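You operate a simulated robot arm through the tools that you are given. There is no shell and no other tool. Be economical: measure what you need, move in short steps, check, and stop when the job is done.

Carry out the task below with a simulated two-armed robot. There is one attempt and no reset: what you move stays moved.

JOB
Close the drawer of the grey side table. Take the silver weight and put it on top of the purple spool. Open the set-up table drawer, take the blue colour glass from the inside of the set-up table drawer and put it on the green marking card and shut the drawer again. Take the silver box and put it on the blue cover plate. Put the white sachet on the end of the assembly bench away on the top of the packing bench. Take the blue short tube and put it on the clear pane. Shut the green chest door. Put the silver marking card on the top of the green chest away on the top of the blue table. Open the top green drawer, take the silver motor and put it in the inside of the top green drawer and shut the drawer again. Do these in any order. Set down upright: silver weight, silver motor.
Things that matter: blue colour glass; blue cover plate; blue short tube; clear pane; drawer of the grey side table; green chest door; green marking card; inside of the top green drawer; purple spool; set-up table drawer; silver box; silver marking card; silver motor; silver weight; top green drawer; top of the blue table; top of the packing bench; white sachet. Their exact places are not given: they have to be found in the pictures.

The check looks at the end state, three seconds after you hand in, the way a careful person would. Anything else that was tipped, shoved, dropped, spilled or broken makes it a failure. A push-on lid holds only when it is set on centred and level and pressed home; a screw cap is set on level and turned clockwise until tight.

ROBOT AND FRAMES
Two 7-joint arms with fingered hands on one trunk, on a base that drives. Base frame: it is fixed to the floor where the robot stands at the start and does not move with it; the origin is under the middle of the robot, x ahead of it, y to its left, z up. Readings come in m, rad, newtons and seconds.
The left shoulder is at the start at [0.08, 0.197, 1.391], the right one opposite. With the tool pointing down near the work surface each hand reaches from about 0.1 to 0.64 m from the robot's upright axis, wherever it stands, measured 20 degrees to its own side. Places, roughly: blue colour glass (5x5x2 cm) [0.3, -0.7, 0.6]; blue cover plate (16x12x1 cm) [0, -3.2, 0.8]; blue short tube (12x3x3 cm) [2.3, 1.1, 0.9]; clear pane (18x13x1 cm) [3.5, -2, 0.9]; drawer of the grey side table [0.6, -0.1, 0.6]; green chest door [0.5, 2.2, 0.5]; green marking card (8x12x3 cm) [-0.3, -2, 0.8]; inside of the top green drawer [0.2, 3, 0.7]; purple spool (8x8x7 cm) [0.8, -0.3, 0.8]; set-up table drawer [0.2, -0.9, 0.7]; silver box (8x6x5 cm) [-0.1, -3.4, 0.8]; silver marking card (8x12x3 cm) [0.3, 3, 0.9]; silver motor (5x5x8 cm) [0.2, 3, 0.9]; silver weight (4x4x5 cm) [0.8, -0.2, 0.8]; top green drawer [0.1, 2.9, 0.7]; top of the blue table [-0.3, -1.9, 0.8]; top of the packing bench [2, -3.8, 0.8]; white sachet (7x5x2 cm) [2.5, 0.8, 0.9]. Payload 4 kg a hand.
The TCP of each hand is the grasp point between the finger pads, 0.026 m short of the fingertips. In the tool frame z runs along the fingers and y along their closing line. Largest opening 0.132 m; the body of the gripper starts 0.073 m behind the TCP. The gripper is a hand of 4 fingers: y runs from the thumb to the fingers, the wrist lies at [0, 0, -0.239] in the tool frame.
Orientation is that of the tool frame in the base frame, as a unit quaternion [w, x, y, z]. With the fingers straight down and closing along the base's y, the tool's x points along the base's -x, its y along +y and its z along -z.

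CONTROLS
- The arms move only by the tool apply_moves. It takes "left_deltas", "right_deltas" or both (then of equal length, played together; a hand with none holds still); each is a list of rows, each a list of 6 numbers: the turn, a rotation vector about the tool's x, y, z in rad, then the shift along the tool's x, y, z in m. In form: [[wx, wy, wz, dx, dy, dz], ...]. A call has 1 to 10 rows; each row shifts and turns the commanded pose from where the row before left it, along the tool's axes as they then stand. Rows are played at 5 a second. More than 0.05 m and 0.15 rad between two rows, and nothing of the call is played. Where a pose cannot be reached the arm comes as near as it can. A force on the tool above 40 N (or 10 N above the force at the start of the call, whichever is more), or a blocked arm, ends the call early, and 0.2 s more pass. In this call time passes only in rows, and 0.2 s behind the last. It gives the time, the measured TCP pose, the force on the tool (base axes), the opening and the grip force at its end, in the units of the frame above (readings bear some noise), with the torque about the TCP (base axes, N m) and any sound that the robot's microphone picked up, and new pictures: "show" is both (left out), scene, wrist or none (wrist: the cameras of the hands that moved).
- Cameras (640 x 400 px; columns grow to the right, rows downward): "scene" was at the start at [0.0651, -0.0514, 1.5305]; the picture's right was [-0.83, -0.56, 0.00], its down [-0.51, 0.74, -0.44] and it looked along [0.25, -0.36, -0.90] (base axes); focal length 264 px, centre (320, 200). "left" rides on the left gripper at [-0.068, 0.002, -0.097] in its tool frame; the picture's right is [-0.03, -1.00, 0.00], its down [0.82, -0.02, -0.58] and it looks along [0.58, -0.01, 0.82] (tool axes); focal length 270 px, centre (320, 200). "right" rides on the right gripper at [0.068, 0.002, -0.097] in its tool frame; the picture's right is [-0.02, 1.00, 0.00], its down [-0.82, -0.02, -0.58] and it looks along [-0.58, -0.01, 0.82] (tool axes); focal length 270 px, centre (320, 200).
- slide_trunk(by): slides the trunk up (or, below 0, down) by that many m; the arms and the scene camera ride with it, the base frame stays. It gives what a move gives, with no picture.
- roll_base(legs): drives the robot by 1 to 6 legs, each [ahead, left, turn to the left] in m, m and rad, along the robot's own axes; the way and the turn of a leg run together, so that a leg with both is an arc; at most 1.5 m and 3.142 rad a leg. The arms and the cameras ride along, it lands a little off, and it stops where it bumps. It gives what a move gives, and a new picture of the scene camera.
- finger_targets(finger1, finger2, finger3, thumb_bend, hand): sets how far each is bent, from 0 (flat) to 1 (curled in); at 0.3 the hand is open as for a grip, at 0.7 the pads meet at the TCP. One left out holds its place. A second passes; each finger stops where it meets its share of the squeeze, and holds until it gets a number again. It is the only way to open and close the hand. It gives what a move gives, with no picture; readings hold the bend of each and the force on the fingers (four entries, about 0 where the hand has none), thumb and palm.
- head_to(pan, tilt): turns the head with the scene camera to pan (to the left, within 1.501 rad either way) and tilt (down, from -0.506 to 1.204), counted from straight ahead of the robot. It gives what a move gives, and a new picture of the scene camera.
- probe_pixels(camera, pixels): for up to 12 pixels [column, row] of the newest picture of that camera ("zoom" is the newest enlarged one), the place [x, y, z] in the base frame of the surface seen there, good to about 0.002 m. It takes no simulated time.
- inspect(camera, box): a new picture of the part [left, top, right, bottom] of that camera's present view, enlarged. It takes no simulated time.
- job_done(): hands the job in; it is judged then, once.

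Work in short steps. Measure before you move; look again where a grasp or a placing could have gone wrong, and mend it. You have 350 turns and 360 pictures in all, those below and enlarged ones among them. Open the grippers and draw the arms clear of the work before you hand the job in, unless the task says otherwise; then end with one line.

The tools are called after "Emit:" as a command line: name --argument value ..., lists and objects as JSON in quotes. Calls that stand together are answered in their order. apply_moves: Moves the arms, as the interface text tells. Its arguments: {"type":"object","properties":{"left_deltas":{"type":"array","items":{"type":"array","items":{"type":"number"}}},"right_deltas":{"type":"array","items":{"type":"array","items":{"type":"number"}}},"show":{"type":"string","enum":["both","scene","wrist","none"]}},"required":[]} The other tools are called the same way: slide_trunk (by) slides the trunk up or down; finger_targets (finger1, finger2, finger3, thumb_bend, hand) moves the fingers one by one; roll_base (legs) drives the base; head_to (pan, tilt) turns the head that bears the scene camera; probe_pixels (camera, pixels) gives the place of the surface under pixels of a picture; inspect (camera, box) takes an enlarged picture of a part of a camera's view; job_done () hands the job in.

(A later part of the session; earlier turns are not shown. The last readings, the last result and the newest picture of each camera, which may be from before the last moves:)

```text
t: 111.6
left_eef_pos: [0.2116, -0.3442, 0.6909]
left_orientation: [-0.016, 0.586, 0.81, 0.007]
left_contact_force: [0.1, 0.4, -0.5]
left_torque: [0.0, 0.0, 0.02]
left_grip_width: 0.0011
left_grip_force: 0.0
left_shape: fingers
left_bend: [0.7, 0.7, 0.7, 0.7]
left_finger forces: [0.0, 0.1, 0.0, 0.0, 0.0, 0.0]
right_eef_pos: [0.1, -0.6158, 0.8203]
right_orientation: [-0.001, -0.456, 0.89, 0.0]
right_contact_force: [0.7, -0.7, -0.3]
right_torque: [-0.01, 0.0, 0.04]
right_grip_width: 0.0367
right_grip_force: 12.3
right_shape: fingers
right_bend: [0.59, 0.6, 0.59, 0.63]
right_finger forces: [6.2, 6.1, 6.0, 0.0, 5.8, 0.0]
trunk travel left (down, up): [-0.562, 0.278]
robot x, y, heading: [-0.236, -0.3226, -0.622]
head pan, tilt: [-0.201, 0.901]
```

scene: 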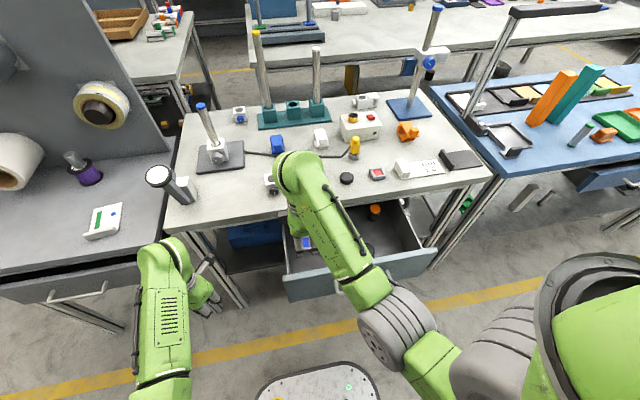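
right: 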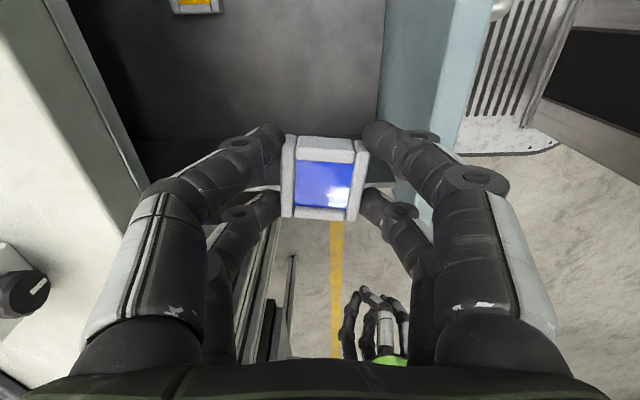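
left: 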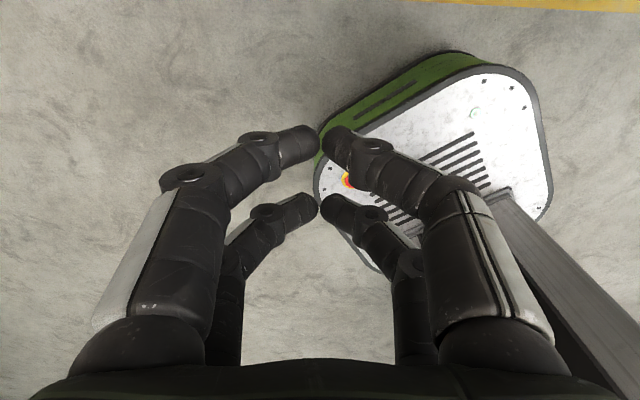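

Glass held (~6 N each). Next shut the drawer with the left fist: I back the base 0.15 m, and bring the left hand in front of the drawer's left part, squared.

Emit:
roll_base --legs '[[-0.16, 0, 0]]'

Emit:
apply_moves --left_deltas '[[0, 0, -0.126, 0, 0, 0], [0, 0, -0.126, 0, 0, 0], [0, 0, -0.126, 0, 0, 0], [0, 0, -0.126, 0, 0, 0], [0, 0, -0.126, 0, 0, 0], [0, 0, 0, 0.01, -0.045, 0], [0, 0, 0, 0.01, -0.045, 0], [0, 0, 0, 0, -0.045, 0], [0, 0, 0, 0, -0.045, 0]]' --show "both"

```text
t: 113.0
left_eef_pos: [0.0799, -0.2464, 0.6907]
left_orientation: [-0.017, 0.584, 0.811, 0.007]
left_contact_force: [-0.8, 0.8, -0.2]
left_torque: [0.07, -0.01, -0.01]
left_grip_width: 0.0009
left_grip_force: 0.0
left_shape: fingers
left_bend: [0.7, 0.7, 0.7, 0.7]
left_finger forces: [0.0, 0.0, 0.1, 0.1, 0.0, 0.0]
right_eef_pos: [-0.0308, -0.5202, 0.8198]
right_orientation: [0.0, -0.459, 0.889, 0.0]
right_contact_force: [0.6, 0.2, -0.3]
right_torque: [0.02, 0.01, 0.03]
right_grip_width: 0.0363
right_grip_force: 12.3
right_shape: fingers
right_bend: [0.59, 0.6, 0.59, 0.63]
right_finger forces: [6.2, 6.1, 6.0, 0.0, 5.9, 0.0]
trunk travel left (down, up): [-0.562, 0.278]
robot x, y, heading: [-0.3678, -0.2268, -0.615]
head pan, tilt: [-0.201, 0.901]
```

scene: 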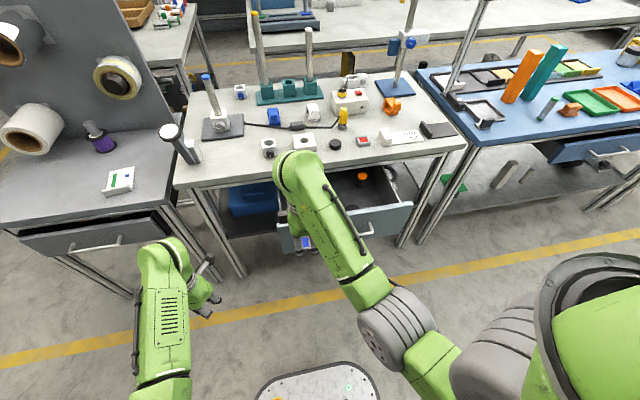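

```text
t: 115.0
left_eef_pos: [-0.0441, -0.3829, 0.6892]
left_orientation: [-0.015, 0.303, 0.953, 0.012]
left_contact_force: [-0.6, 0.6, 0.1]
left_torque: [-0.02, 0.0, 0.0]
left_grip_width: 0.0013
left_grip_force: 0.0
left_shape: fingers
left_bend: [0.7, 0.7, 0.7, 0.7]
left_finger forces: [0.0, 0.0, 0.0, 0.1, 0.0, 0.0]
right_eef_pos: [-0.0301, -0.5198, 0.8194]
right_orientation: [0.0, -0.458, 0.889, 0.0]
right_contact_force: [-0.1, 0.2, -0.5]
right_torque: [0.01, 0.03, -0.02]
right_grip_width: 0.0364
right_grip_force: 11.8
right_shape: fingers
right_bend: [0.59, 0.6, 0.59, 0.63]
right_finger forces: [6.4, 6.0, 6.1, 0.0, 5.9, 0.0]
trunk travel left (down, up): [-0.562, 0.278]
robot x, y, heading: [-0.37, -0.2269, -0.613]
head pan, tilt: [-0.201, 0.901]
```

scene: 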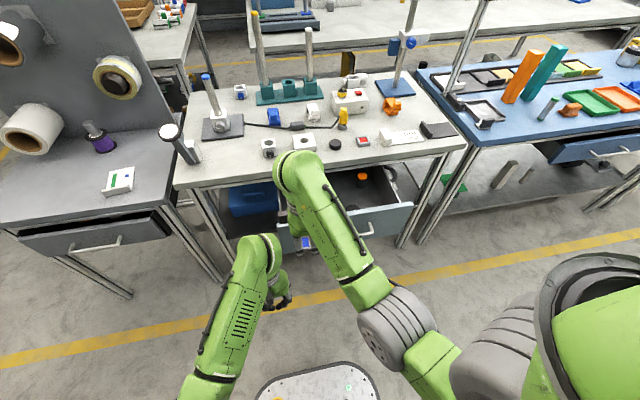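
left: 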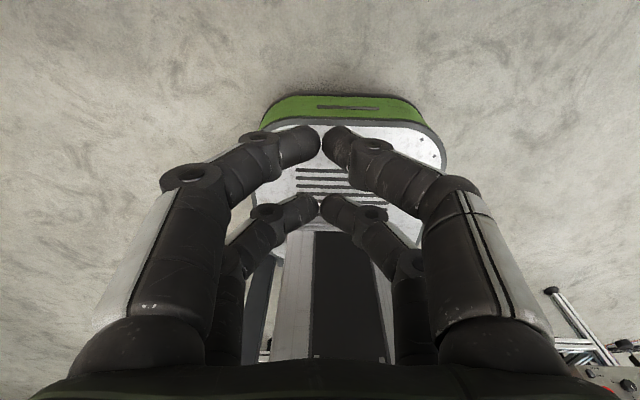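

The right hand is over that spot, so I shift it right by 0.17 and bring the left fist to t≈0.43.

Emit:
apply_moves --right_deltas '[[0, 0, 0, 0.045, 0, 0], [0, 0, 0, 0.045, 0, 0], [0, 0, 0, 0.045, 0, 0], [0, 0, 0, 0.04, 0, 0], [0, 0, 0, 0, 0, 0], [0, 0, 0, 0, 0, 0]]' --left_deltas '[[0, 0, 0, 0, 0, 0], [0, 0, 0, 0, 0, 0], [0, 0, 0, 0, 0, 0], [0, 0, 0, 0, -0.03, 0], [0, 0, 0, 0, -0.03, 0], [0, 0, 0, 0, -0.03, 0]]' --show "scene"

```text
t: 116.4
left_eef_pos: [-0.0965, -0.4544, 0.6868]
left_orientation: [-0.014, 0.304, 0.953, 0.011]
left_contact_force: [0.5, -0.1, -0.5]
left_torque: [-0.01, -0.06, -0.03]
left_grip_width: 0.0012
left_grip_force: 0.0
left_shape: fingers
left_bend: [0.7, 0.7, 0.7, 0.7]
left_finger forces: [0.0, 0.0, 0.1, 0.0, 0.1, 0.0]
right_eef_pos: [-0.1349, -0.6628, 0.8187]
right_orientation: [0.0, -0.458, 0.889, 0.0]
right_contact_force: [0.3, 0.3, 0.2]
right_torque: [0.03, 0.04, -0.01]
right_grip_width: 0.0361
right_grip_force: 12.2
right_shape: fingers
right_bend: [0.59, 0.6, 0.59, 0.63]
right_finger forces: [6.0, 5.8, 5.9, 0.0, 5.8, 0.0]
trunk travel left (down, up): [-0.562, 0.278]
robot x, y, heading: [-0.3712, -0.2275, -0.61]
head pan, tilt: [-0.201, 0.901]
```

scene: 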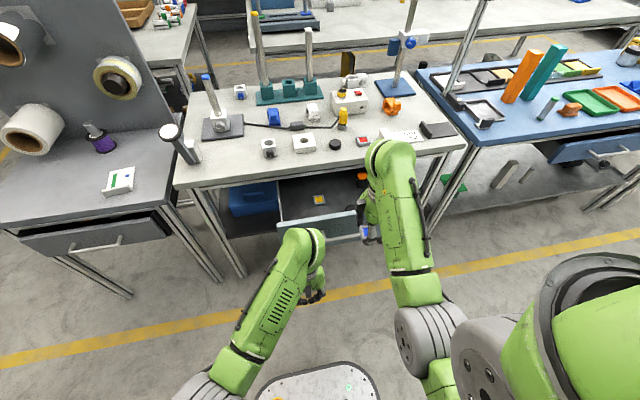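

I roll ahead 0.16 (starts pushing), then push on with the arm.

Emit:
roll_base --legs '[[0.15, 0, -0.01]]'

Emit:
apply_moves --left_deltas '[[0, 0, 0, -0.03, 0, 0], [0, 0, 0, -0.03, 0, 0], [0, 0, 0, -0.03, 0, 0], [0, 0, 0, -0.03, 0, 0], [0, 0, 0, -0.02, 0, 0]]' --show "scene"

```text
t: 117.8
left_eef_pos: [0.0245, -0.5471, 0.6871]
left_orientation: [-0.012, 0.311, 0.95, 0.011]
left_contact_force: [-0.2, -0.1, -0.9]
left_torque: [-0.02, -0.04, 0.0]
left_grip_width: 0.0012
left_grip_force: 0.0
left_shape: fingers
left_bend: [0.7, 0.7, 0.7, 0.7]
left_finger forces: [0.1, 0.1, 0.0, 0.0, 0.0, 0.1]
right_eef_pos: [-0.0178, -0.7548, 0.8195]
right_orientation: [0.0, -0.45, 0.893, -0.001]
right_contact_force: [0.1, -0.2, -0.1]
right_torque: [-0.05, -0.01, 0.0]
right_grip_width: 0.0361
right_grip_force: 11.9
right_shape: fingers
right_bend: [0.59, 0.6, 0.59, 0.63]
right_finger forces: [6.1, 5.7, 5.7, 0.1, 5.9, 0.0]
trunk travel left (down, up): [-0.562, 0.278]
robot x, y, heading: [-0.2489, -0.3129, -0.63]
head pan, tilt: [-0.201, 0.901]
```

scene: 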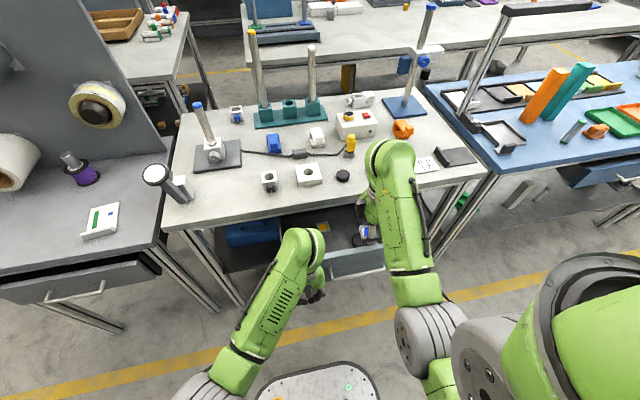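

```text
t: 118.9
left_eef_pos: [0.1222, -0.6219, 0.6848]
left_orientation: [-0.018, 0.307, 0.951, 0.01]
left_contact_force: [-0.4, -0.1, 0.4]
left_torque: [0.02, 0.02, 0.0]
left_grip_width: 0.0011
left_grip_force: 0.0
left_shape: fingers
left_bend: [0.7, 0.7, 0.7, 0.7]
left_finger forces: [0.1, 0.1, 0.1, 0.1, 0.0, 0.0]
right_eef_pos: [-0.0178, -0.753, 0.8191]
right_orientation: [0.0, -0.451, 0.892, -0.002]
right_contact_force: [-1.0, 0.6, -0.7]
right_torque: [-0.03, -0.01, -0.02]
right_grip_width: 0.036
right_grip_force: 11.7
right_shape: fingers
right_bend: [0.59, 0.6, 0.59, 0.63]
right_finger forces: [6.1, 5.8, 5.8, 0.0, 5.9, 0.0]
trunk travel left (down, up): [-0.562, 0.278]
robot x, y, heading: [-0.2459, -0.3196, -0.63]
head pan, tilt: [-0.201, 0.901]
stopped in row 5 (left hand): the force on the tool passed its limit at 130 N (the readings are from after the stop); the commanded pose is now the measured one
```

scene: 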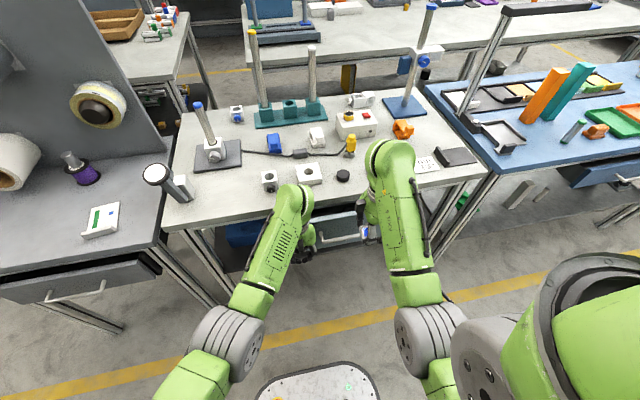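

Stopped hard with TCP at n≈−0.461. I zoom to see whether the drawer is shut.

Emit:
inspect --camera "scene" --box '[220, 150, 480, 310]'

```text
2.46 times, centred on (350, 230) of scene
```

zoom: 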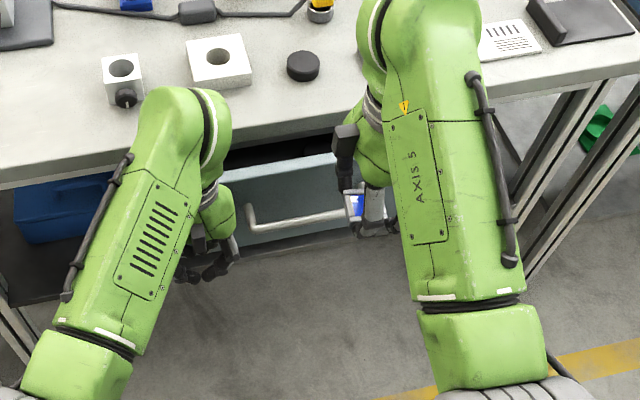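

Emit:
probe_pixels --camera "zoom" --pixels '[[250, 180], [300, 166], [248, 170], [300, 222], [280, 200], [250, 212], [300, 150], [240, 140]]'

Emit:
inspect --camera "left" --box '[0, 0, 640, 400]'

```text
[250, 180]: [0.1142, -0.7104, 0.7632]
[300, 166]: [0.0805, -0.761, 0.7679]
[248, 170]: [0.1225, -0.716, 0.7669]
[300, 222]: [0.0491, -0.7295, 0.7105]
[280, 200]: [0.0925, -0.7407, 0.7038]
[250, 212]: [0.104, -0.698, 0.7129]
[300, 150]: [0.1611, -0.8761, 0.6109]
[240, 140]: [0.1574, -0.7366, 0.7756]
```

```text
1.00 times, centred on (320, 200) of left (not enlarged: the box is as wide or as high as the picture)
```

zoom: 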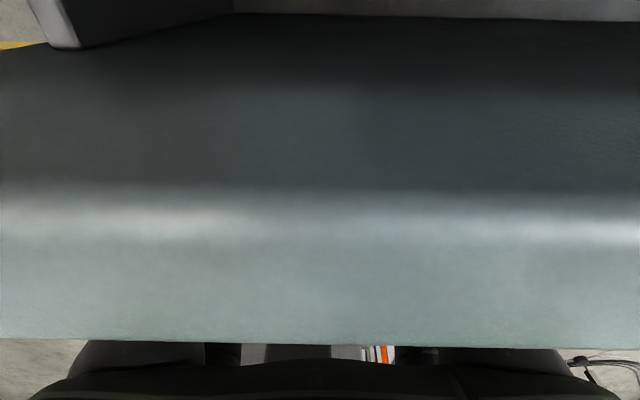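

The left-hand camera (which rides on the forward side) met the table edge; the drawer is still ~4.5 cm open. I back off, tilt the left hand so the fingertips lead, and push again.

Emit:
apply_moves --left_deltas '[[0, 0, 0, 0.04, 0, 0], [0, 0, 0, 0.04, 0, 0], [0, 0, 0, 0.02, 0, 0], [0, -0.15, 0, 0, 0, 0], [0, -0.15, 0, 0, 0, 0], [0, -0.15, 0, 0, 0, 0], [0, -0.15, 0, 0, 0, 0], [0, -0.1, 0, 0, 0, 0]]' --show "scene"

```text
t: 120.7
left_eef_pos: [0.0427, -0.5654, 0.6881]
left_orientation: [0.309, 0.292, 0.9, -0.094]
left_contact_force: [0.9, 0.2, -0.3]
left_torque: [0.04, 0.0, -0.02]
left_grip_width: 0.001
left_grip_force: 0.1
left_shape: fingers
left_bend: [0.7, 0.7, 0.7, 0.7]
left_finger forces: [0.0, 0.0, 0.0, 0.0, 0.0, 0.1]
right_eef_pos: [-0.0158, -0.7544, 0.8176]
right_orientation: [0.0, -0.451, 0.892, -0.001]
right_contact_force: [1.0, 0.3, 0.1]
right_torque: [-0.01, 0.01, 0.02]
right_grip_width: 0.0361
right_grip_force: 11.4
right_shape: fingers
right_bend: [0.59, 0.6, 0.59, 0.63]
right_finger forces: [6.0, 5.9, 5.7, 0.1, 5.8, 0.1]
trunk travel left (down, up): [-0.562, 0.278]
robot x, y, heading: [-0.2459, -0.316, -0.629]
head pan, tilt: [-0.201, 0.901]
```

scene: 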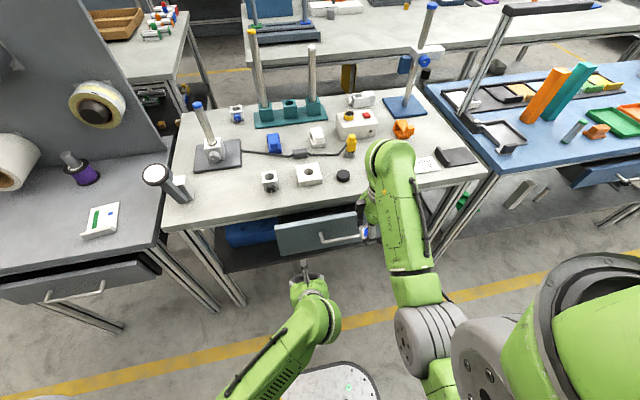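

Now I push forward level by 0.15.

Emit:
apply_moves --left_deltas '[[0, 0, 0, -0.028, 0, 0.021], [0, 0, 0, -0.028, 0, 0.021], [0, 0, 0, -0.024, 0, 0.018], [0, 0, 0, -0.016, 0, 0.012], [0, 0, 0, -0.016, 0, 0.012], [0, 0, 0, -0.016, 0, 0.012]]' --show "scene"

Emit:
inspect --camera "scene" --box '[220, 150, 480, 310]'

```text
t: 122.1
left_eef_pos: [0.1573, -0.6472, 0.6844]
left_orientation: [0.299, 0.292, 0.904, -0.092]
left_contact_force: [-13.7, 11.8, 5.9]
left_torque: [-0.04, -0.1, 0.07]
left_grip_width: 0.0
left_grip_force: 9.1
left_shape: fingers
left_bend: [0.71, 0.7, 0.7, 0.7]
left_finger forces: [11.8, 0.0, 0.1, 0.0, 7.5, 0.1]
right_eef_pos: [-0.0186, -0.7538, 0.8188]
right_orientation: [0.0, -0.451, 0.893, 0.0]
right_contact_force: [0.0, 0.0, 0.1]
right_torque: [0.0, -0.01, 0.03]
right_grip_width: 0.036
right_grip_force: 11.8
right_shape: fingers
right_bend: [0.59, 0.6, 0.59, 0.63]
right_finger forces: [6.0, 5.9, 5.8, 0.0, 5.8, 0.0]
trunk travel left (down, up): [-0.562, 0.278]
robot x, y, heading: [-0.2459, -0.3149, -0.628]
head pan, tilt: [-0.201, 0.901]
stopped in row 6 (left hand): the force on the tool passed its limit at 57 N (the readings are from after the stop); the commanded pose is now the measured one
```

scene: 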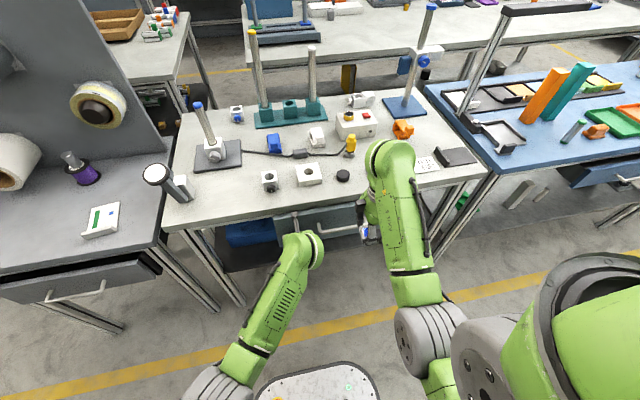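

```text
2.46 times, centred on (350, 230) of scene
```

zoom: 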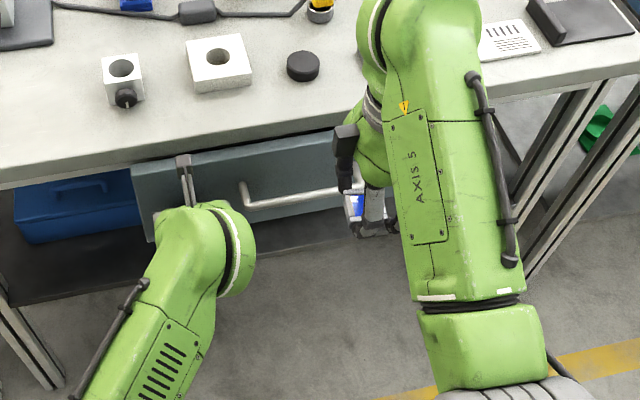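

I verify the front edge and bar positions.

Emit:
probe_pixels --camera "zoom" --pixels '[[300, 200], [280, 202], [245, 190], [140, 172], [280, 148], [300, 143], [150, 200]]'

Emit:
apply_moves --left_deltas '[[0, 0, 0, 0.032, 0, -0.024], [0, 0, 0, 0.032, 0, -0.024], [0, 0, 0, 0.032, 0, -0.024]]' --show "none"

Emit:
inspect --camera "scene" --box '[220, 150, 480, 310]'

```text
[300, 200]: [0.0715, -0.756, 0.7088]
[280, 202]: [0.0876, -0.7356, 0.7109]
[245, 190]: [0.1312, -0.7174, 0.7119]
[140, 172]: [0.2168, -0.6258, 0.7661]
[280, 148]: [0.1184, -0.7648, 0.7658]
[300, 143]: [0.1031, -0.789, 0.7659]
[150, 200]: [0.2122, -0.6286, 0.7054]
```

```text
t: 122.9
left_eef_pos: [0.0623, -0.5796, 0.6837]
left_orientation: [0.3, 0.292, 0.903, -0.092]
left_contact_force: [0.0, 0.5, -0.3]
left_torque: [0.01, 0.04, 0.02]
left_grip_width: 0.0007
left_grip_force: 0.0
left_shape: fingers
left_bend: [0.7, 0.7, 0.7, 0.7]
left_finger forces: [0.0, 0.1, 0.1, 0.0, 0.1, 0.0]
right_eef_pos: [-0.017, -0.7546, 0.8182]
right_orientation: [0.0, -0.451, 0.892, 0.0]
right_contact_force: [0.1, -0.1, -0.2]
right_torque: [-0.02, 0.0, 0.05]
right_grip_width: 0.0361
right_grip_force: 12.4
right_shape: fingers
right_bend: [0.59, 0.6, 0.59, 0.63]
right_finger forces: [6.1, 5.8, 5.8, 0.0, 5.8, 0.0]
trunk travel left (down, up): [-0.562, 0.278]
robot x, y, heading: [-0.2431, -0.3143, -0.635]
head pan, tilt: [-0.201, 0.901]
```

```text
2.46 times, centred on (350, 230) of scene
```

zoom: 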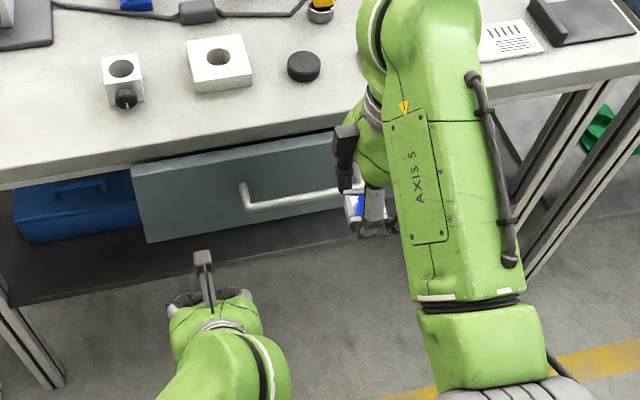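

Bar position matches the originally closed drawer (within 2 mm); drawer is shut. Now I raise the trunk, bring the left hand back, and roll sideways toward the blue table with the glass.

Emit:
slide_trunk --by 0.14

Emit:
apply_moves --left_deltas '[[0, 0.15, 0, 0.02, 0.02, -0.02], [0, 0.15, 0, 0.02, 0.03, -0.02], [0, 0.15, 0, 0, 0.04, 0], [0, 0.15, 0, 0, 0.04, 0]]' --show "none"

Emit:
roll_base --legs '[[-0.05, -1.0, 0]]'

```text
t: 124.5
left_eef_pos: [0.0617, -0.5798, 0.8247]
left_orientation: [0.299, 0.293, 0.904, -0.091]
left_contact_force: [-0.4, -0.6, 0.2]
left_torque: [-0.01, 0.01, -0.04]
left_grip_width: 0.0006
left_grip_force: 0.0
left_shape: fingers
left_bend: [0.7, 0.7, 0.7, 0.7]
left_finger forces: [0.1, 0.1, 0.0, 0.0, 0.1, 0.0]
right_eef_pos: [-0.0166, -0.7553, 0.9566]
right_orientation: [0.0, -0.452, 0.892, 0.0]
right_contact_force: [-0.9, -0.2, 0.3]
right_torque: [-0.05, -0.01, 0.0]
right_grip_width: 0.0361
right_grip_force: 11.8
right_shape: fingers
right_bend: [0.59, 0.6, 0.59, 0.63]
right_finger forces: [6.0, 5.7, 5.8, 0.0, 5.8, 0.0]
trunk travel left (down, up): [-0.702, 0.138]
robot x, y, heading: [-0.2454, -0.312, -0.629]
head pan, tilt: [-0.201, 0.901]
```

```text
t: 125.5
left_eef_pos: [0.092, -0.4406, 0.8363]
left_orientation: [0.017, 0.306, 0.952, -0.001]
left_contact_force: [0.0, 0.3, -0.5]
left_torque: [-0.01, 0.01, -0.03]
left_grip_width: 0.0007
left_grip_force: 0.0
left_shape: fingers
left_bend: [0.7, 0.7, 0.7, 0.7]
left_finger forces: [0.1, 0.0, 0.0, 0.0, 0.0, 0.1]
right_eef_pos: [-0.0162, -0.7564, 0.9585]
right_orientation: [0.0, -0.452, 0.892, 0.0]
right_contact_force: [-0.9, -0.2, -0.4]
right_torque: [-0.04, -0.03, 0.01]
right_grip_width: 0.036
right_grip_force: 11.7
right_shape: fingers
right_bend: [0.59, 0.6, 0.59, 0.63]
right_finger forces: [6.0, 5.7, 5.7, 0.1, 5.9, 0.0]
trunk travel left (down, up): [-0.702, 0.138]
robot x, y, heading: [-0.2446, -0.3129, -0.629]
head pan, tilt: [-0.201, 0.901]
```

```text
t: 130.7
left_eef_pos: [-0.5386, -1.2085, 0.8376]
left_orientation: [0.019, 0.312, 0.95, -0.002]
left_contact_force: [0.5, 0.1, 0.3]
left_torque: [0.03, -0.01, 0.04]
left_grip_width: 0.0009
left_grip_force: 0.1
left_shape: fingers
left_bend: [0.7, 0.7, 0.7, 0.7]
left_finger forces: [0.1, 0.0, 0.1, 0.0, 0.1, 0.0]
right_eef_pos: [-0.6522, -1.523, 0.9589]
right_orientation: [0.0, -0.445, 0.896, 0.0]
right_contact_force: [-0.1, -0.3, -1.4]
right_torque: [0.01, 0.01, -0.01]
right_grip_width: 0.036
right_grip_force: 12.1
right_shape: fingers
right_bend: [0.59, 0.6, 0.59, 0.63]
right_finger forces: [6.1, 5.7, 5.7, 0.0, 5.8, 0.0]
trunk travel left (down, up): [-0.702, 0.138]
robot x, y, heading: [-0.8767, -1.0811, -0.645]
head pan, tilt: [-0.201, 0.901]
```

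scene: 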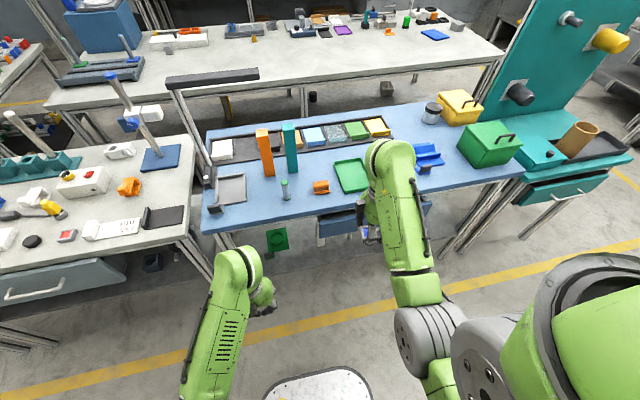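

I'm facing the blue table. I zoom in on the card rack.

Emit:
inspect --camera "scene" --box '[195, 90, 455, 240]'

Emit:
probe_pixels --camera "scene" --pixels '[[357, 131], [350, 175], [335, 134], [225, 150], [205, 228], [395, 195], [530, 168], [240, 130], [370, 118], [290, 140], [290, 170], [264, 175]]'

```text
2.46 times, centred on (325, 165) of scene
```

zoom: 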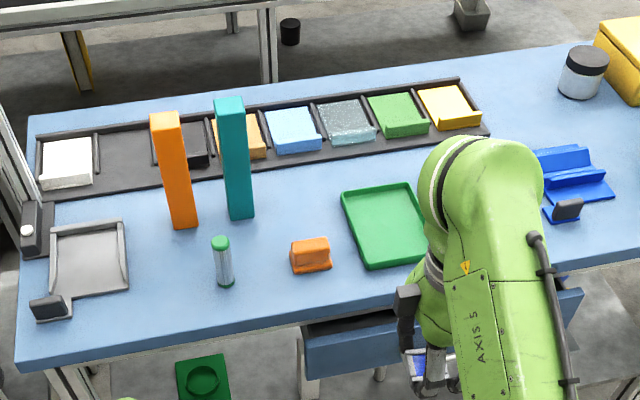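

```text
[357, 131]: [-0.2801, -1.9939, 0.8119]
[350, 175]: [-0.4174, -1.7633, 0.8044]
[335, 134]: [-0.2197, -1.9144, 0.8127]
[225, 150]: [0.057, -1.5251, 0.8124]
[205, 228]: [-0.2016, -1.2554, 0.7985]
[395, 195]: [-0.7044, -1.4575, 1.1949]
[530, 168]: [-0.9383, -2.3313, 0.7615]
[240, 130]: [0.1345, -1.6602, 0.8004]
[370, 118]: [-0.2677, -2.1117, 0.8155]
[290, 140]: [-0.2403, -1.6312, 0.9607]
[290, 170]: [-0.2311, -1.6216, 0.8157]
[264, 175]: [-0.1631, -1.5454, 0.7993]
```

Green card sits at ≈(-0.28,-1.994,0.812). I check the open blue drawer's protrusion and card details before rolling closer.

Emit:
probe_pixels --camera "scene" --pixels '[[318, 234], [340, 222], [325, 219], [380, 235], [415, 212], [345, 128], [368, 125], [352, 122], [350, 140], [372, 137], [360, 138], [348, 120]]'

Emit:
inspect --camera "scene" --box '[320, 105, 400, 155]'

```text
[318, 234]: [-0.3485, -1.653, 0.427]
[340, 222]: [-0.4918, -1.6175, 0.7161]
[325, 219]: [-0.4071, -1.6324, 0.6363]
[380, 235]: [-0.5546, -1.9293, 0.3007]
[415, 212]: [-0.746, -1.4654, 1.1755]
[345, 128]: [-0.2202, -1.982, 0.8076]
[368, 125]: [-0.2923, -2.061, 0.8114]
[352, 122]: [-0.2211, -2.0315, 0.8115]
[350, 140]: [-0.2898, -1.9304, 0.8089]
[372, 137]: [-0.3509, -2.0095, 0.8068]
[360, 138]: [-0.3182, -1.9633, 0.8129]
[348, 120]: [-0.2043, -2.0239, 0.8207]
```

```text
8.00 times, centred on (360, 130) of scene
```

zoom: 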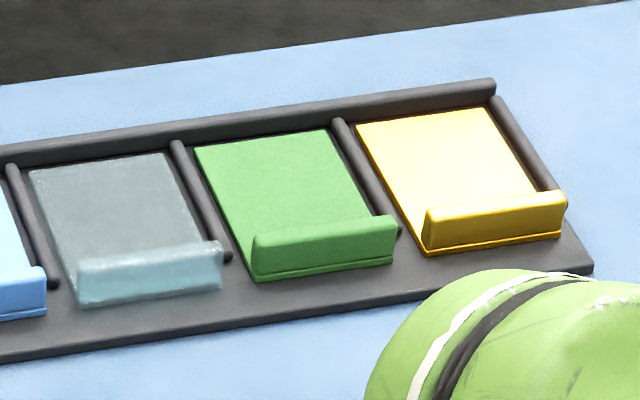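

Clear view: the green card has a lip on my side and a flat area. I probe its corners.

Emit:
probe_pixels --camera "zoom" --pixels '[[200, 150], [325, 133], [370, 210], [245, 225], [285, 180], [325, 228], [320, 215], [258, 240], [390, 218], [325, 250], [180, 150], [345, 130]]'

```text
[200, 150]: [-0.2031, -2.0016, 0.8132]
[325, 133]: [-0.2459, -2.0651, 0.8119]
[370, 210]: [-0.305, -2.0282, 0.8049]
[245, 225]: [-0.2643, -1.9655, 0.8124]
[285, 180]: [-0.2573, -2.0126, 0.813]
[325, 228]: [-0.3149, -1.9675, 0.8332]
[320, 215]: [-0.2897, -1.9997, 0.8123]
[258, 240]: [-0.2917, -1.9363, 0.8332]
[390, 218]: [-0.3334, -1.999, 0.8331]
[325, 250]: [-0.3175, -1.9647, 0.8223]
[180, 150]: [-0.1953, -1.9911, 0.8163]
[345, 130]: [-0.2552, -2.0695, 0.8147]
```

Target for the glass: (-0.258,-2.013), card surface z 0.8125. Before rolling in, I tuck the left hand back so it stays clear of the tall blocks.

Emit:
apply_moves --left_deltas '[[0, 0, 0, 0.03, 0.035, 0], [0, 0, 0, 0.03, 0.035, 0], [0, 0, 0, 0.03, 0.035, 0], [0, 0, 0, 0.03, 0.03, 0], [0, 0, 0, 0.03, 0.03, 0], [0, 0, 0, 0.03, 0.03, 0]]' --show "none"

Emit:
roll_base --legs '[[0.1, -0.2, 0.02], [0.18, 0, 0]]'

```text
t: 131.9
left_eef_pos: [-0.5681, -1.044, 0.8376]
left_orientation: [0.033, 0.468, 0.883, -0.004]
left_contact_force: [0.5, -0.8, 1.0]
left_torque: [0.02, 0.04, 0.02]
left_grip_width: 0.001
left_grip_force: 0.1
left_shape: fingers
left_bend: [0.7, 0.7, 0.7, 0.7]
left_finger forces: [0.0, 0.1, 0.0, 0.1, 0.0, 0.1]
left hand out of reach, approached as far as the arm can: row 6
right_eef_pos: [-0.6522, -1.5226, 0.9596]
right_orientation: [0.0, -0.445, 0.895, 0.0]
right_contact_force: [0.7, 0.1, 0.6]
right_torque: [-0.01, -0.04, 0.01]
right_grip_width: 0.0361
right_grip_force: 11.9
right_shape: fingers
right_bend: [0.59, 0.6, 0.59, 0.63]
right_finger forces: [6.1, 5.8, 5.8, 0.0, 5.8, 0.0]
trunk travel left (down, up): [-0.702, 0.138]
robot x, y, heading: [-0.8745, -1.0837, -0.649]
head pan, tilt: [-0.201, 0.901]
stopped in row 6 (left hand): the arm was blocked; the commanded pose is now the measured one
```

```text
t: 134.7
left_eef_pos: [-0.4645, -1.3598, 0.8363]
left_orientation: [0.03, 0.455, 0.89, -0.005]
left_contact_force: [0.9, -0.9, 0.8]
left_torque: [0.04, 0.02, 0.01]
left_grip_width: 0.0009
left_grip_force: 0.1
left_shape: fingers
left_bend: [0.7, 0.7, 0.7, 0.7]
left_finger forces: [0.1, 0.1, 0.1, 0.0, 0.0, 0.0]
right_eef_pos: [-0.5326, -1.8428, 0.9594]
right_orientation: [0.0, -0.458, 0.889, 0.0]
right_contact_force: [-0.1, -0.5, -0.1]
right_torque: [-0.02, 0.01, -0.04]
right_grip_width: 0.0361
right_grip_force: 11.7
right_shape: fingers
right_bend: [0.59, 0.6, 0.59, 0.63]
right_finger forces: [6.1, 5.9, 5.8, 0.0, 5.8, 0.0]
trunk travel left (down, up): [-0.702, 0.138]
robot x, y, heading: [-0.7638, -1.4018, -0.615]
head pan, tilt: [-0.201, 0.901]
```

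scene: 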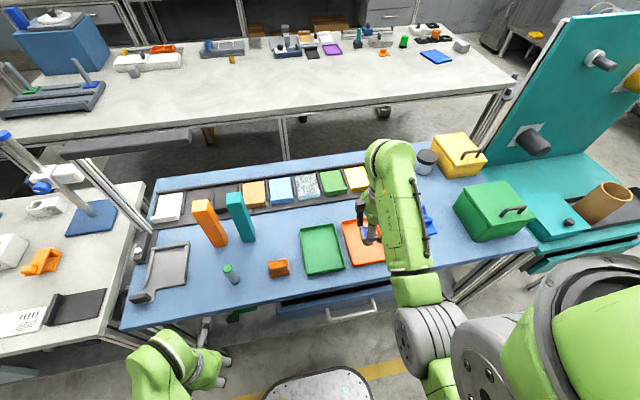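

I raise the trunk 0.1 for left-hand clearance over the table, roll ahead 0.19, then place.

Emit:
slide_trunk --by 0.1

Emit:
roll_base --legs '[[0.19, 0, 0]]'

```text
t: 136.0
left_eef_pos: [-0.4648, -1.3604, 0.937]
left_orientation: [0.029, 0.455, 0.89, -0.004]
left_contact_force: [-0.4, 0.5, 0.1]
left_torque: [0.01, -0.01, 0.0]
left_grip_width: 0.001
left_grip_force: 0.1
left_shape: fingers
left_bend: [0.7, 0.7, 0.7, 0.7]
left_finger forces: [0.1, 0.0, 0.0, 0.0, 0.0, 0.0]
right_eef_pos: [-0.5322, -1.8438, 1.0582]
right_orientation: [0.0, -0.458, 0.889, -0.001]
right_contact_force: [-0.2, -1.0, -0.3]
right_torque: [0.01, -0.01, 0.01]
right_grip_width: 0.0361
right_grip_force: 11.9
right_shape: fingers
right_bend: [0.59, 0.6, 0.59, 0.63]
right_finger forces: [6.0, 5.9, 5.9, 0.0, 5.7, 0.0]
trunk travel left (down, up): [-0.802, 0.038]
robot x, y, heading: [-0.7668, -1.4055, -0.617]
head pan, tilt: [-0.201, 0.901]
```

```text
t: 137.6
left_eef_pos: [-0.3173, -1.4654, 0.9367]
left_orientation: [0.03, 0.455, 0.89, -0.005]
left_contact_force: [0.9, 0.4, -0.1]
left_torque: [0.01, -0.04, -0.01]
left_grip_width: 0.0008
left_grip_force: 0.1
left_shape: fingers
left_bend: [0.7, 0.7, 0.7, 0.7]
left_finger forces: [0.0, 0.0, 0.0, 0.0, 0.0, 0.0]
right_eef_pos: [-0.3853, -1.9465, 1.0593]
right_orientation: [0.001, -0.458, 0.889, -0.001]
right_contact_force: [-0.3, 1.0, -0.4]
right_torque: [-0.05, -0.07, -0.03]
right_grip_width: 0.0358
right_grip_force: 11.9
right_shape: fingers
right_bend: [0.59, 0.6, 0.59, 0.63]
right_finger forces: [6.0, 5.8, 5.8, 0.1, 5.8, 0.1]
trunk travel left (down, up): [-0.802, 0.038]
robot x, y, heading: [-0.6176, -1.514, -0.611]
head pan, tilt: [-0.201, 0.901]
```

scene: 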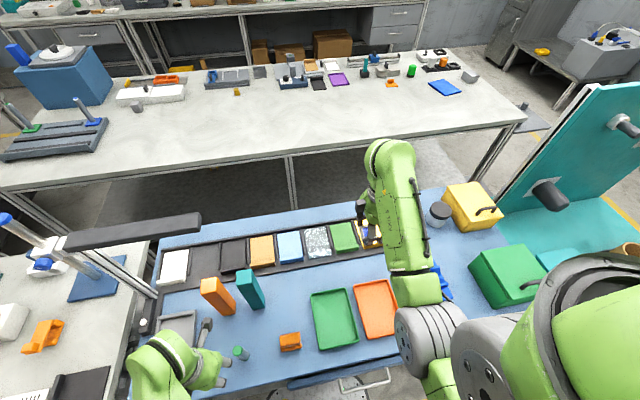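

Target offset is −0.142 along n and −0.02 along t. I move there and down to z≈0.90.

Emit:
apply_moves --right_deltas '[[0, 0, 0, -0.005, -0.0355, 0], [0, 0, 0, -0.005, -0.0355, 0], [0, 0, 0, -0.005, -0.0355, 0.02], [0, 0, 0, -0.005, -0.0355, 0.02], [0, 0, 0, 0, 0, 0.04], [0, 0, 0, 0, 0, 0.04], [0, 0, 0, 0, 0, 0.04]]' --show "wrist"

```text
t: 139.2
left_eef_pos: [-0.3142, -1.4658, 0.9357]
left_orientation: [0.029, 0.455, 0.89, -0.006]
left_contact_force: [-0.2, 0.0, 0.1]
left_torque: [0.02, 0.04, 0.01]
left_grip_width: 0.001
left_grip_force: 0.0
left_shape: fingers
left_bend: [0.7, 0.7, 0.7, 0.7]
left_finger forces: [0.0, 0.1, 0.0, 0.0, 0.0, 0.0]
right_eef_pos: [-0.2542, -2.0112, 0.897]
right_orientation: [0.0, -0.457, 0.889, 0.0]
right_contact_force: [-0.1, 0.1, -1.5]
right_torque: [0.04, -0.02, -0.02]
right_grip_width: 0.0354
right_grip_force: 11.6
right_shape: fingers
right_bend: [0.59, 0.6, 0.59, 0.63]
right_finger forces: [5.5, 5.9, 5.9, 0.0, 5.6, 0.1]
trunk travel left (down, up): [-0.802, 0.038]
robot x, y, heading: [-0.6167, -1.5111, -0.612]
head pan, tilt: [-0.201, 0.901]
```

right: 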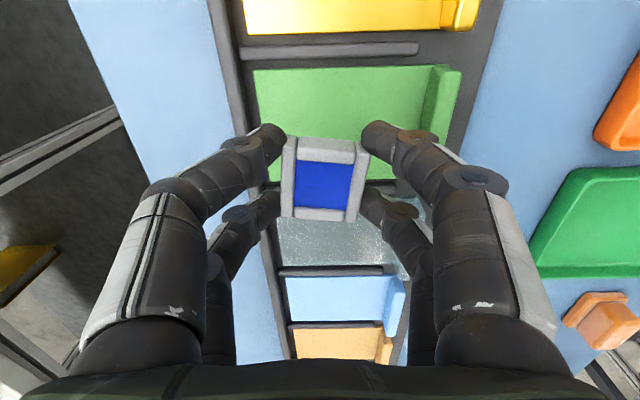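

The card's flat spans cols 257–425, so I shift 13 mm toward the lip to centre, then lower to contact.

Emit:
apply_moves --right_deltas '[[0, 0, 0, 0.002, 0.013, 0.02], [0, 0, 0, 0, 0, 0.022], [0, 0, 0, 0, 0, 0.005], [0, 0, 0, 0, 0, 0.003]]' --show "wrist"

```text
t: 140.2
left_eef_pos: [-0.3163, -1.466, 0.9355]
left_orientation: [0.029, 0.455, 0.89, -0.005]
left_contact_force: [0.4, 0.3, -0.1]
left_torque: [0.0, -0.01, -0.04]
left_grip_width: 0.0008
left_grip_force: 0.0
left_shape: fingers
left_bend: [0.7, 0.7, 0.7, 0.7]
left_finger forces: [0.1, 0.0, 0.0, 0.0, 0.0, 0.1]
right_eef_pos: [-0.2661, -2.0074, 0.8491]
right_orientation: [0.0, -0.457, 0.889, -0.001]
right_contact_force: [0.1, 0.1, -0.6]
right_torque: [0.01, 0.0, 0.02]
right_grip_width: 0.0354
right_grip_force: 11.1
right_shape: fingers
right_bend: [0.59, 0.6, 0.59, 0.63]
right_finger forces: [5.4, 6.1, 5.8, 0.0, 5.4, 0.0]
trunk travel left (down, up): [-0.802, 0.038]
robot x, y, heading: [-0.6172, -1.514, -0.616]
head pan, tilt: [-0.201, 0.901]
```

right: 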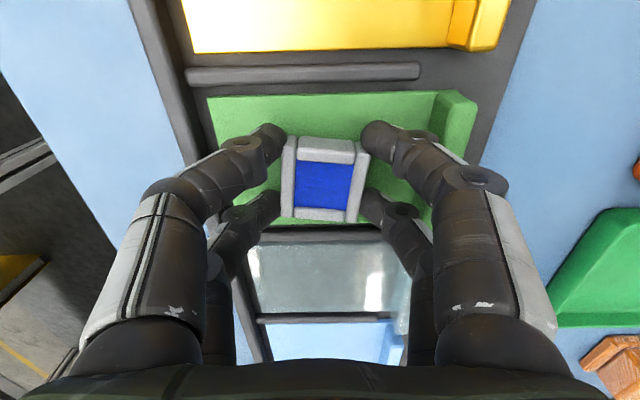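

Centred numerically. I creep down to contact.

Emit:
apply_moves --right_deltas '[[0, 0, 0, 0, 0, 0.002], [0, 0, 0, 0, 0, 0.0015], [0, 0, 0, 0, 0, 0.0015]]' --show "none"

```text
t: 141.0
left_eef_pos: [-0.3157, -1.4647, 0.9357]
left_orientation: [0.029, 0.455, 0.89, -0.005]
left_contact_force: [0.8, -0.2, 0.7]
left_torque: [0.0, -0.04, -0.01]
left_grip_width: 0.0008
left_grip_force: 0.0
left_shape: fingers
left_bend: [0.7, 0.7, 0.7, 0.7]
left_finger forces: [0.0, 0.1, 0.0, 0.0, 0.1, 0.1]
right_eef_pos: [-0.2662, -2.0079, 0.8445]
right_orientation: [0.001, -0.458, 0.889, -0.002]
right_contact_force: [-0.1, 0.3, 11.4]
right_torque: [0.1, 0.17, 0.02]
right_grip_width: 0.0347
right_grip_force: 17.3
right_shape: fingers
right_bend: [0.6, 0.6, 0.59, 0.63]
right_finger forces: [11.4, 9.9, 7.0, 0.1, 6.1, 0.0]
trunk travel left (down, up): [-0.802, 0.038]
robot x, y, heading: [-0.6164, -1.5153, -0.615]
head pan, tilt: [-0.201, 0.901]
```

Contact (11 N). I ease up 1 mm and open moderately, then lift.

Emit:
apply_moves --right_deltas '[[0, 0, 0, 0, 0, -0.001]]' --show "none"

Emit:
finger_targets --hand "right" --finger1 0.53 --finger2 0.53 --finger3 0.53 --thumb_bend 0.55

Emit:
apply_moves --right_deltas '[[0, 0, 0, 0, 0, -0.02], [0, 0, 0, 0, 0, -0.04], [0, 0, 0, 0, 0, -0.045], [0, 0, 0, 0, 0, -0.045]]' --show "wrist"

```text
t: 141.4
left_eef_pos: [-0.3145, -1.466, 0.9355]
left_orientation: [0.03, 0.454, 0.89, -0.005]
left_contact_force: [-0.5, 0.5, -0.6]
left_torque: [-0.02, -0.02, 0.02]
left_grip_width: 0.0012
left_grip_force: 0.1
left_shape: fingers
left_bend: [0.7, 0.7, 0.7, 0.7]
left_finger forces: [0.1, 0.0, 0.1, 0.0, 0.0, 0.0]
right_eef_pos: [-0.2651, -2.008, 0.8458]
right_orientation: [-0.001, -0.459, 0.889, -0.001]
right_contact_force: [2.1, 0.8, 9.7]
right_torque: [0.06, -0.03, -0.05]
right_grip_width: 0.035
right_grip_force: 16.2
right_shape: fingers
right_bend: [0.6, 0.6, 0.59, 0.63]
right_finger forces: [9.3, 8.7, 8.7, 0.0, 6.3, 0.0]
trunk travel left (down, up): [-0.802, 0.038]
robot x, y, heading: [-0.6197, -1.509, -0.616]
head pan, tilt: [-0.201, 0.901]
```

```text
t: 142.4
left_eef_pos: [-0.3147, -1.4645, 0.9362]
left_orientation: [0.029, 0.455, 0.89, -0.005]
left_contact_force: [0.3, -0.3, 0.4]
left_torque: [-0.03, 0.03, -0.01]
left_grip_width: 0.0009
left_grip_force: 0.1
left_shape: fingers
left_bend: [0.7, 0.7, 0.7, 0.7]
left_finger forces: [0.0, 0.0, 0.1, 0.1, 0.1, 0.1]
right_eef_pos: [-0.2669, -2.0082, 0.8456]
right_orientation: [0.0, -0.458, 0.889, -0.002]
right_contact_force: [2.2, -1.9, 17.9]
right_torque: [0.09, 0.01, 0.02]
right_grip_width: 0.0479
right_grip_force: 8.7
right_shape: fingers
right_bend: [0.57, 0.57, 0.56, 0.55]
right_finger forces: [5.7, 6.0, 4.9, 0.1, 1.0, 0.0]
trunk travel left (down, up): [-0.802, 0.038]
robot x, y, heading: [-0.615, -1.5149, -0.615]
head pan, tilt: [-0.201, 0.901]
```

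```text
t: 143.4
left_eef_pos: [-0.3138, -1.4657, 0.9362]
left_orientation: [0.029, 0.455, 0.89, -0.005]
left_contact_force: [0.0, -0.3, -0.1]
left_torque: [-0.02, 0.02, 0.01]
left_grip_width: 0.0009
left_grip_force: 0.1
left_shape: fingers
left_bend: [0.7, 0.7, 0.7, 0.7]
left_finger forces: [0.0, 0.0, 0.0, 0.1, 0.0, 0.0]
right_eef_pos: [-0.2648, -2.0051, 0.9913]
right_orientation: [0.0, -0.458, 0.889, 0.0]
right_contact_force: [0.4, 0.3, 0.0]
right_torque: [0.02, -0.03, 0.01]
right_grip_width: 0.0523
right_grip_force: 0.0
right_shape: fingers
right_bend: [0.53, 0.53, 0.53, 0.55]
right_finger forces: [0.0, 0.0, 0.1, 0.0, 0.0, 0.1]
trunk travel left (down, up): [-0.802, 0.038]
robot x, y, heading: [-0.6152, -1.516, -0.615]
head pan, tilt: [-0.201, 0.901]
```

right: 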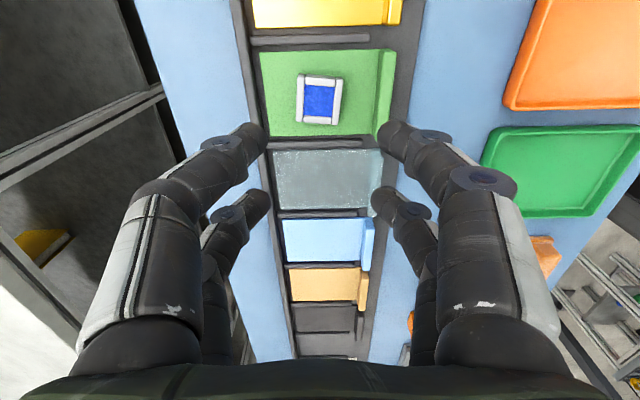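

Glass rests on the green card. Next is the silver box / blue cover plate around (0,-3.3). I back away and look that way.

Emit:
roll_base --legs '[[-0.4, 0, 0], [0, 0, -0.9]]'

Emit:
head_to --pan 0.2 --tilt 0.5

```text
t: 148.2
left_eef_pos: [-0.7238, -1.4983, 0.936]
left_orientation: [0.024, 0.806, 0.592, -0.017]
left_contact_force: [-0.4, -0.6, -0.6]
left_torque: [-0.02, -0.01, 0.0]
left_grip_width: 0.0009
left_grip_force: 0.0
left_shape: fingers
left_bend: [0.7, 0.7, 0.7, 0.7]
left_finger forces: [0.1, 0.1, 0.1, 0.1, 0.1, 0.0]
right_eef_pos: [-1.1264, -1.8588, 0.9905]
right_orientation: [-0.001, -0.011, 1.0, 0.0]
right_contact_force: [-0.3, 0.9, -0.5]
right_torque: [-0.01, 0.0, -0.01]
right_grip_width: 0.0527
right_grip_force: 0.0
right_shape: fingers
right_bend: [0.53, 0.53, 0.53, 0.55]
right_finger forces: [0.0, 0.1, 0.0, 0.0, 0.0, 0.1]
trunk travel left (down, up): [-0.802, 0.038]
robot x, y, heading: [-0.9393, -1.2807, -1.547]
head pan, tilt: [-0.201, 0.901]
```

scene: 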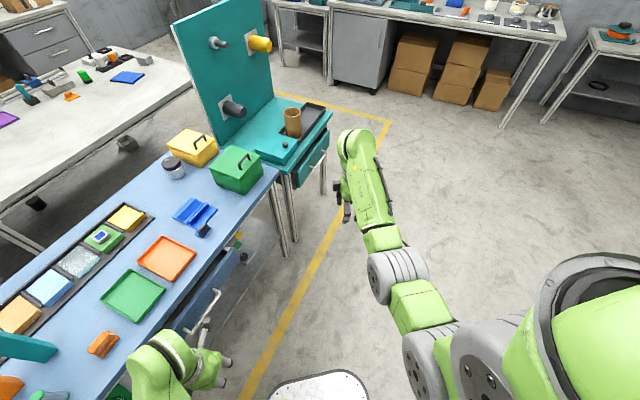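

```text
t: 149.1
left_eef_pos: [-0.7224, -1.4975, 0.9364]
left_orientation: [0.024, 0.806, 0.591, -0.018]
left_contact_force: [-0.5, -0.2, 0.4]
left_torque: [0.0, -0.04, 0.01]
left_grip_width: 0.0009
left_grip_force: 0.0
left_shape: fingers
left_bend: [0.7, 0.7, 0.7, 0.7]
left_finger forces: [0.0, 0.1, 0.0, 0.0, 0.1, 0.0]
right_eef_pos: [-1.127, -1.8586, 0.9929]
right_orientation: [0.0, -0.011, 1.0, 0.0]
right_contact_force: [0.0, 1.0, 0.4]
right_torque: [-0.01, -0.01, -0.01]
right_grip_width: 0.0524
right_grip_force: 0.0
right_shape: fingers
right_bend: [0.53, 0.53, 0.53, 0.55]
right_finger forces: [0.1, 0.0, 0.0, 0.0, 0.1, 0.0]
trunk travel left (down, up): [-0.802, 0.038]
robot x, y, heading: [-0.9402, -1.2831, -1.544]
head pan, tilt: [0.201, 0.499]
```

scene: 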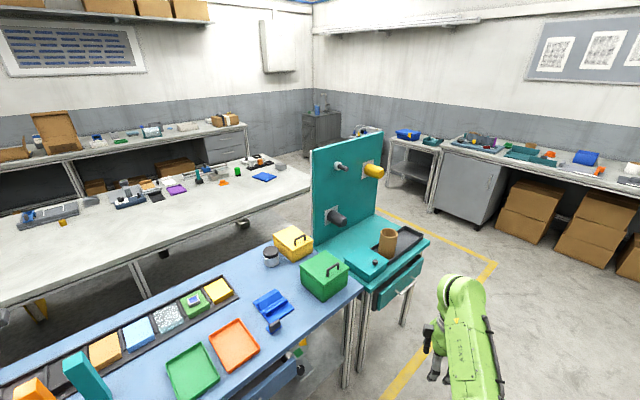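

A thin blue plate at (265,177) on the far white bench may be the cover plate. I probe and zoom.

Emit:
probe_pixels --camera "scene" --pixels '[[265, 177], [248, 160], [305, 180], [280, 165], [340, 150], [410, 135], [470, 145], [590, 165], [230, 240]]'

Emit:
inspect --camera "scene" --box '[90, 110, 330, 260]'

Emit:
inspect --camera "scene" --box '[340, 100, 640, 280]'

```text
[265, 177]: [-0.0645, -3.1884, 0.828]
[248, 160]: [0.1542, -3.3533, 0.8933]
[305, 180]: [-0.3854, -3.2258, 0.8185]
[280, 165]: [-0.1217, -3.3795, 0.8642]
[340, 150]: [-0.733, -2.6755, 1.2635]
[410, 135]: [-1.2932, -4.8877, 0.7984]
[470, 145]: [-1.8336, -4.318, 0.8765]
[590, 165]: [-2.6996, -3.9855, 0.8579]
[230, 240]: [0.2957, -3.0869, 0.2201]
```

```text
2.67 times, centred on (210, 185) of scene
```

zoom: 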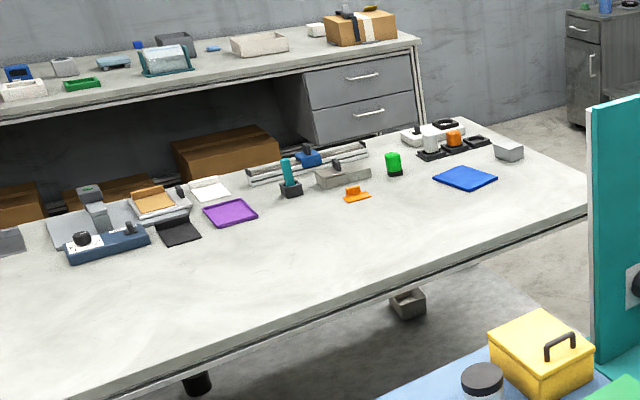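

```text
2.13 times, centred on (490, 190) of scene
```

zoom: 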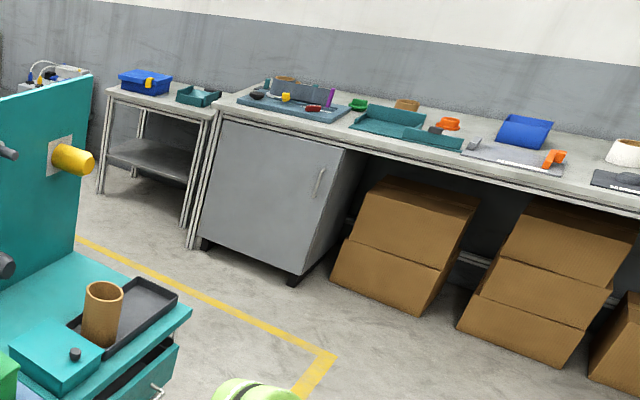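

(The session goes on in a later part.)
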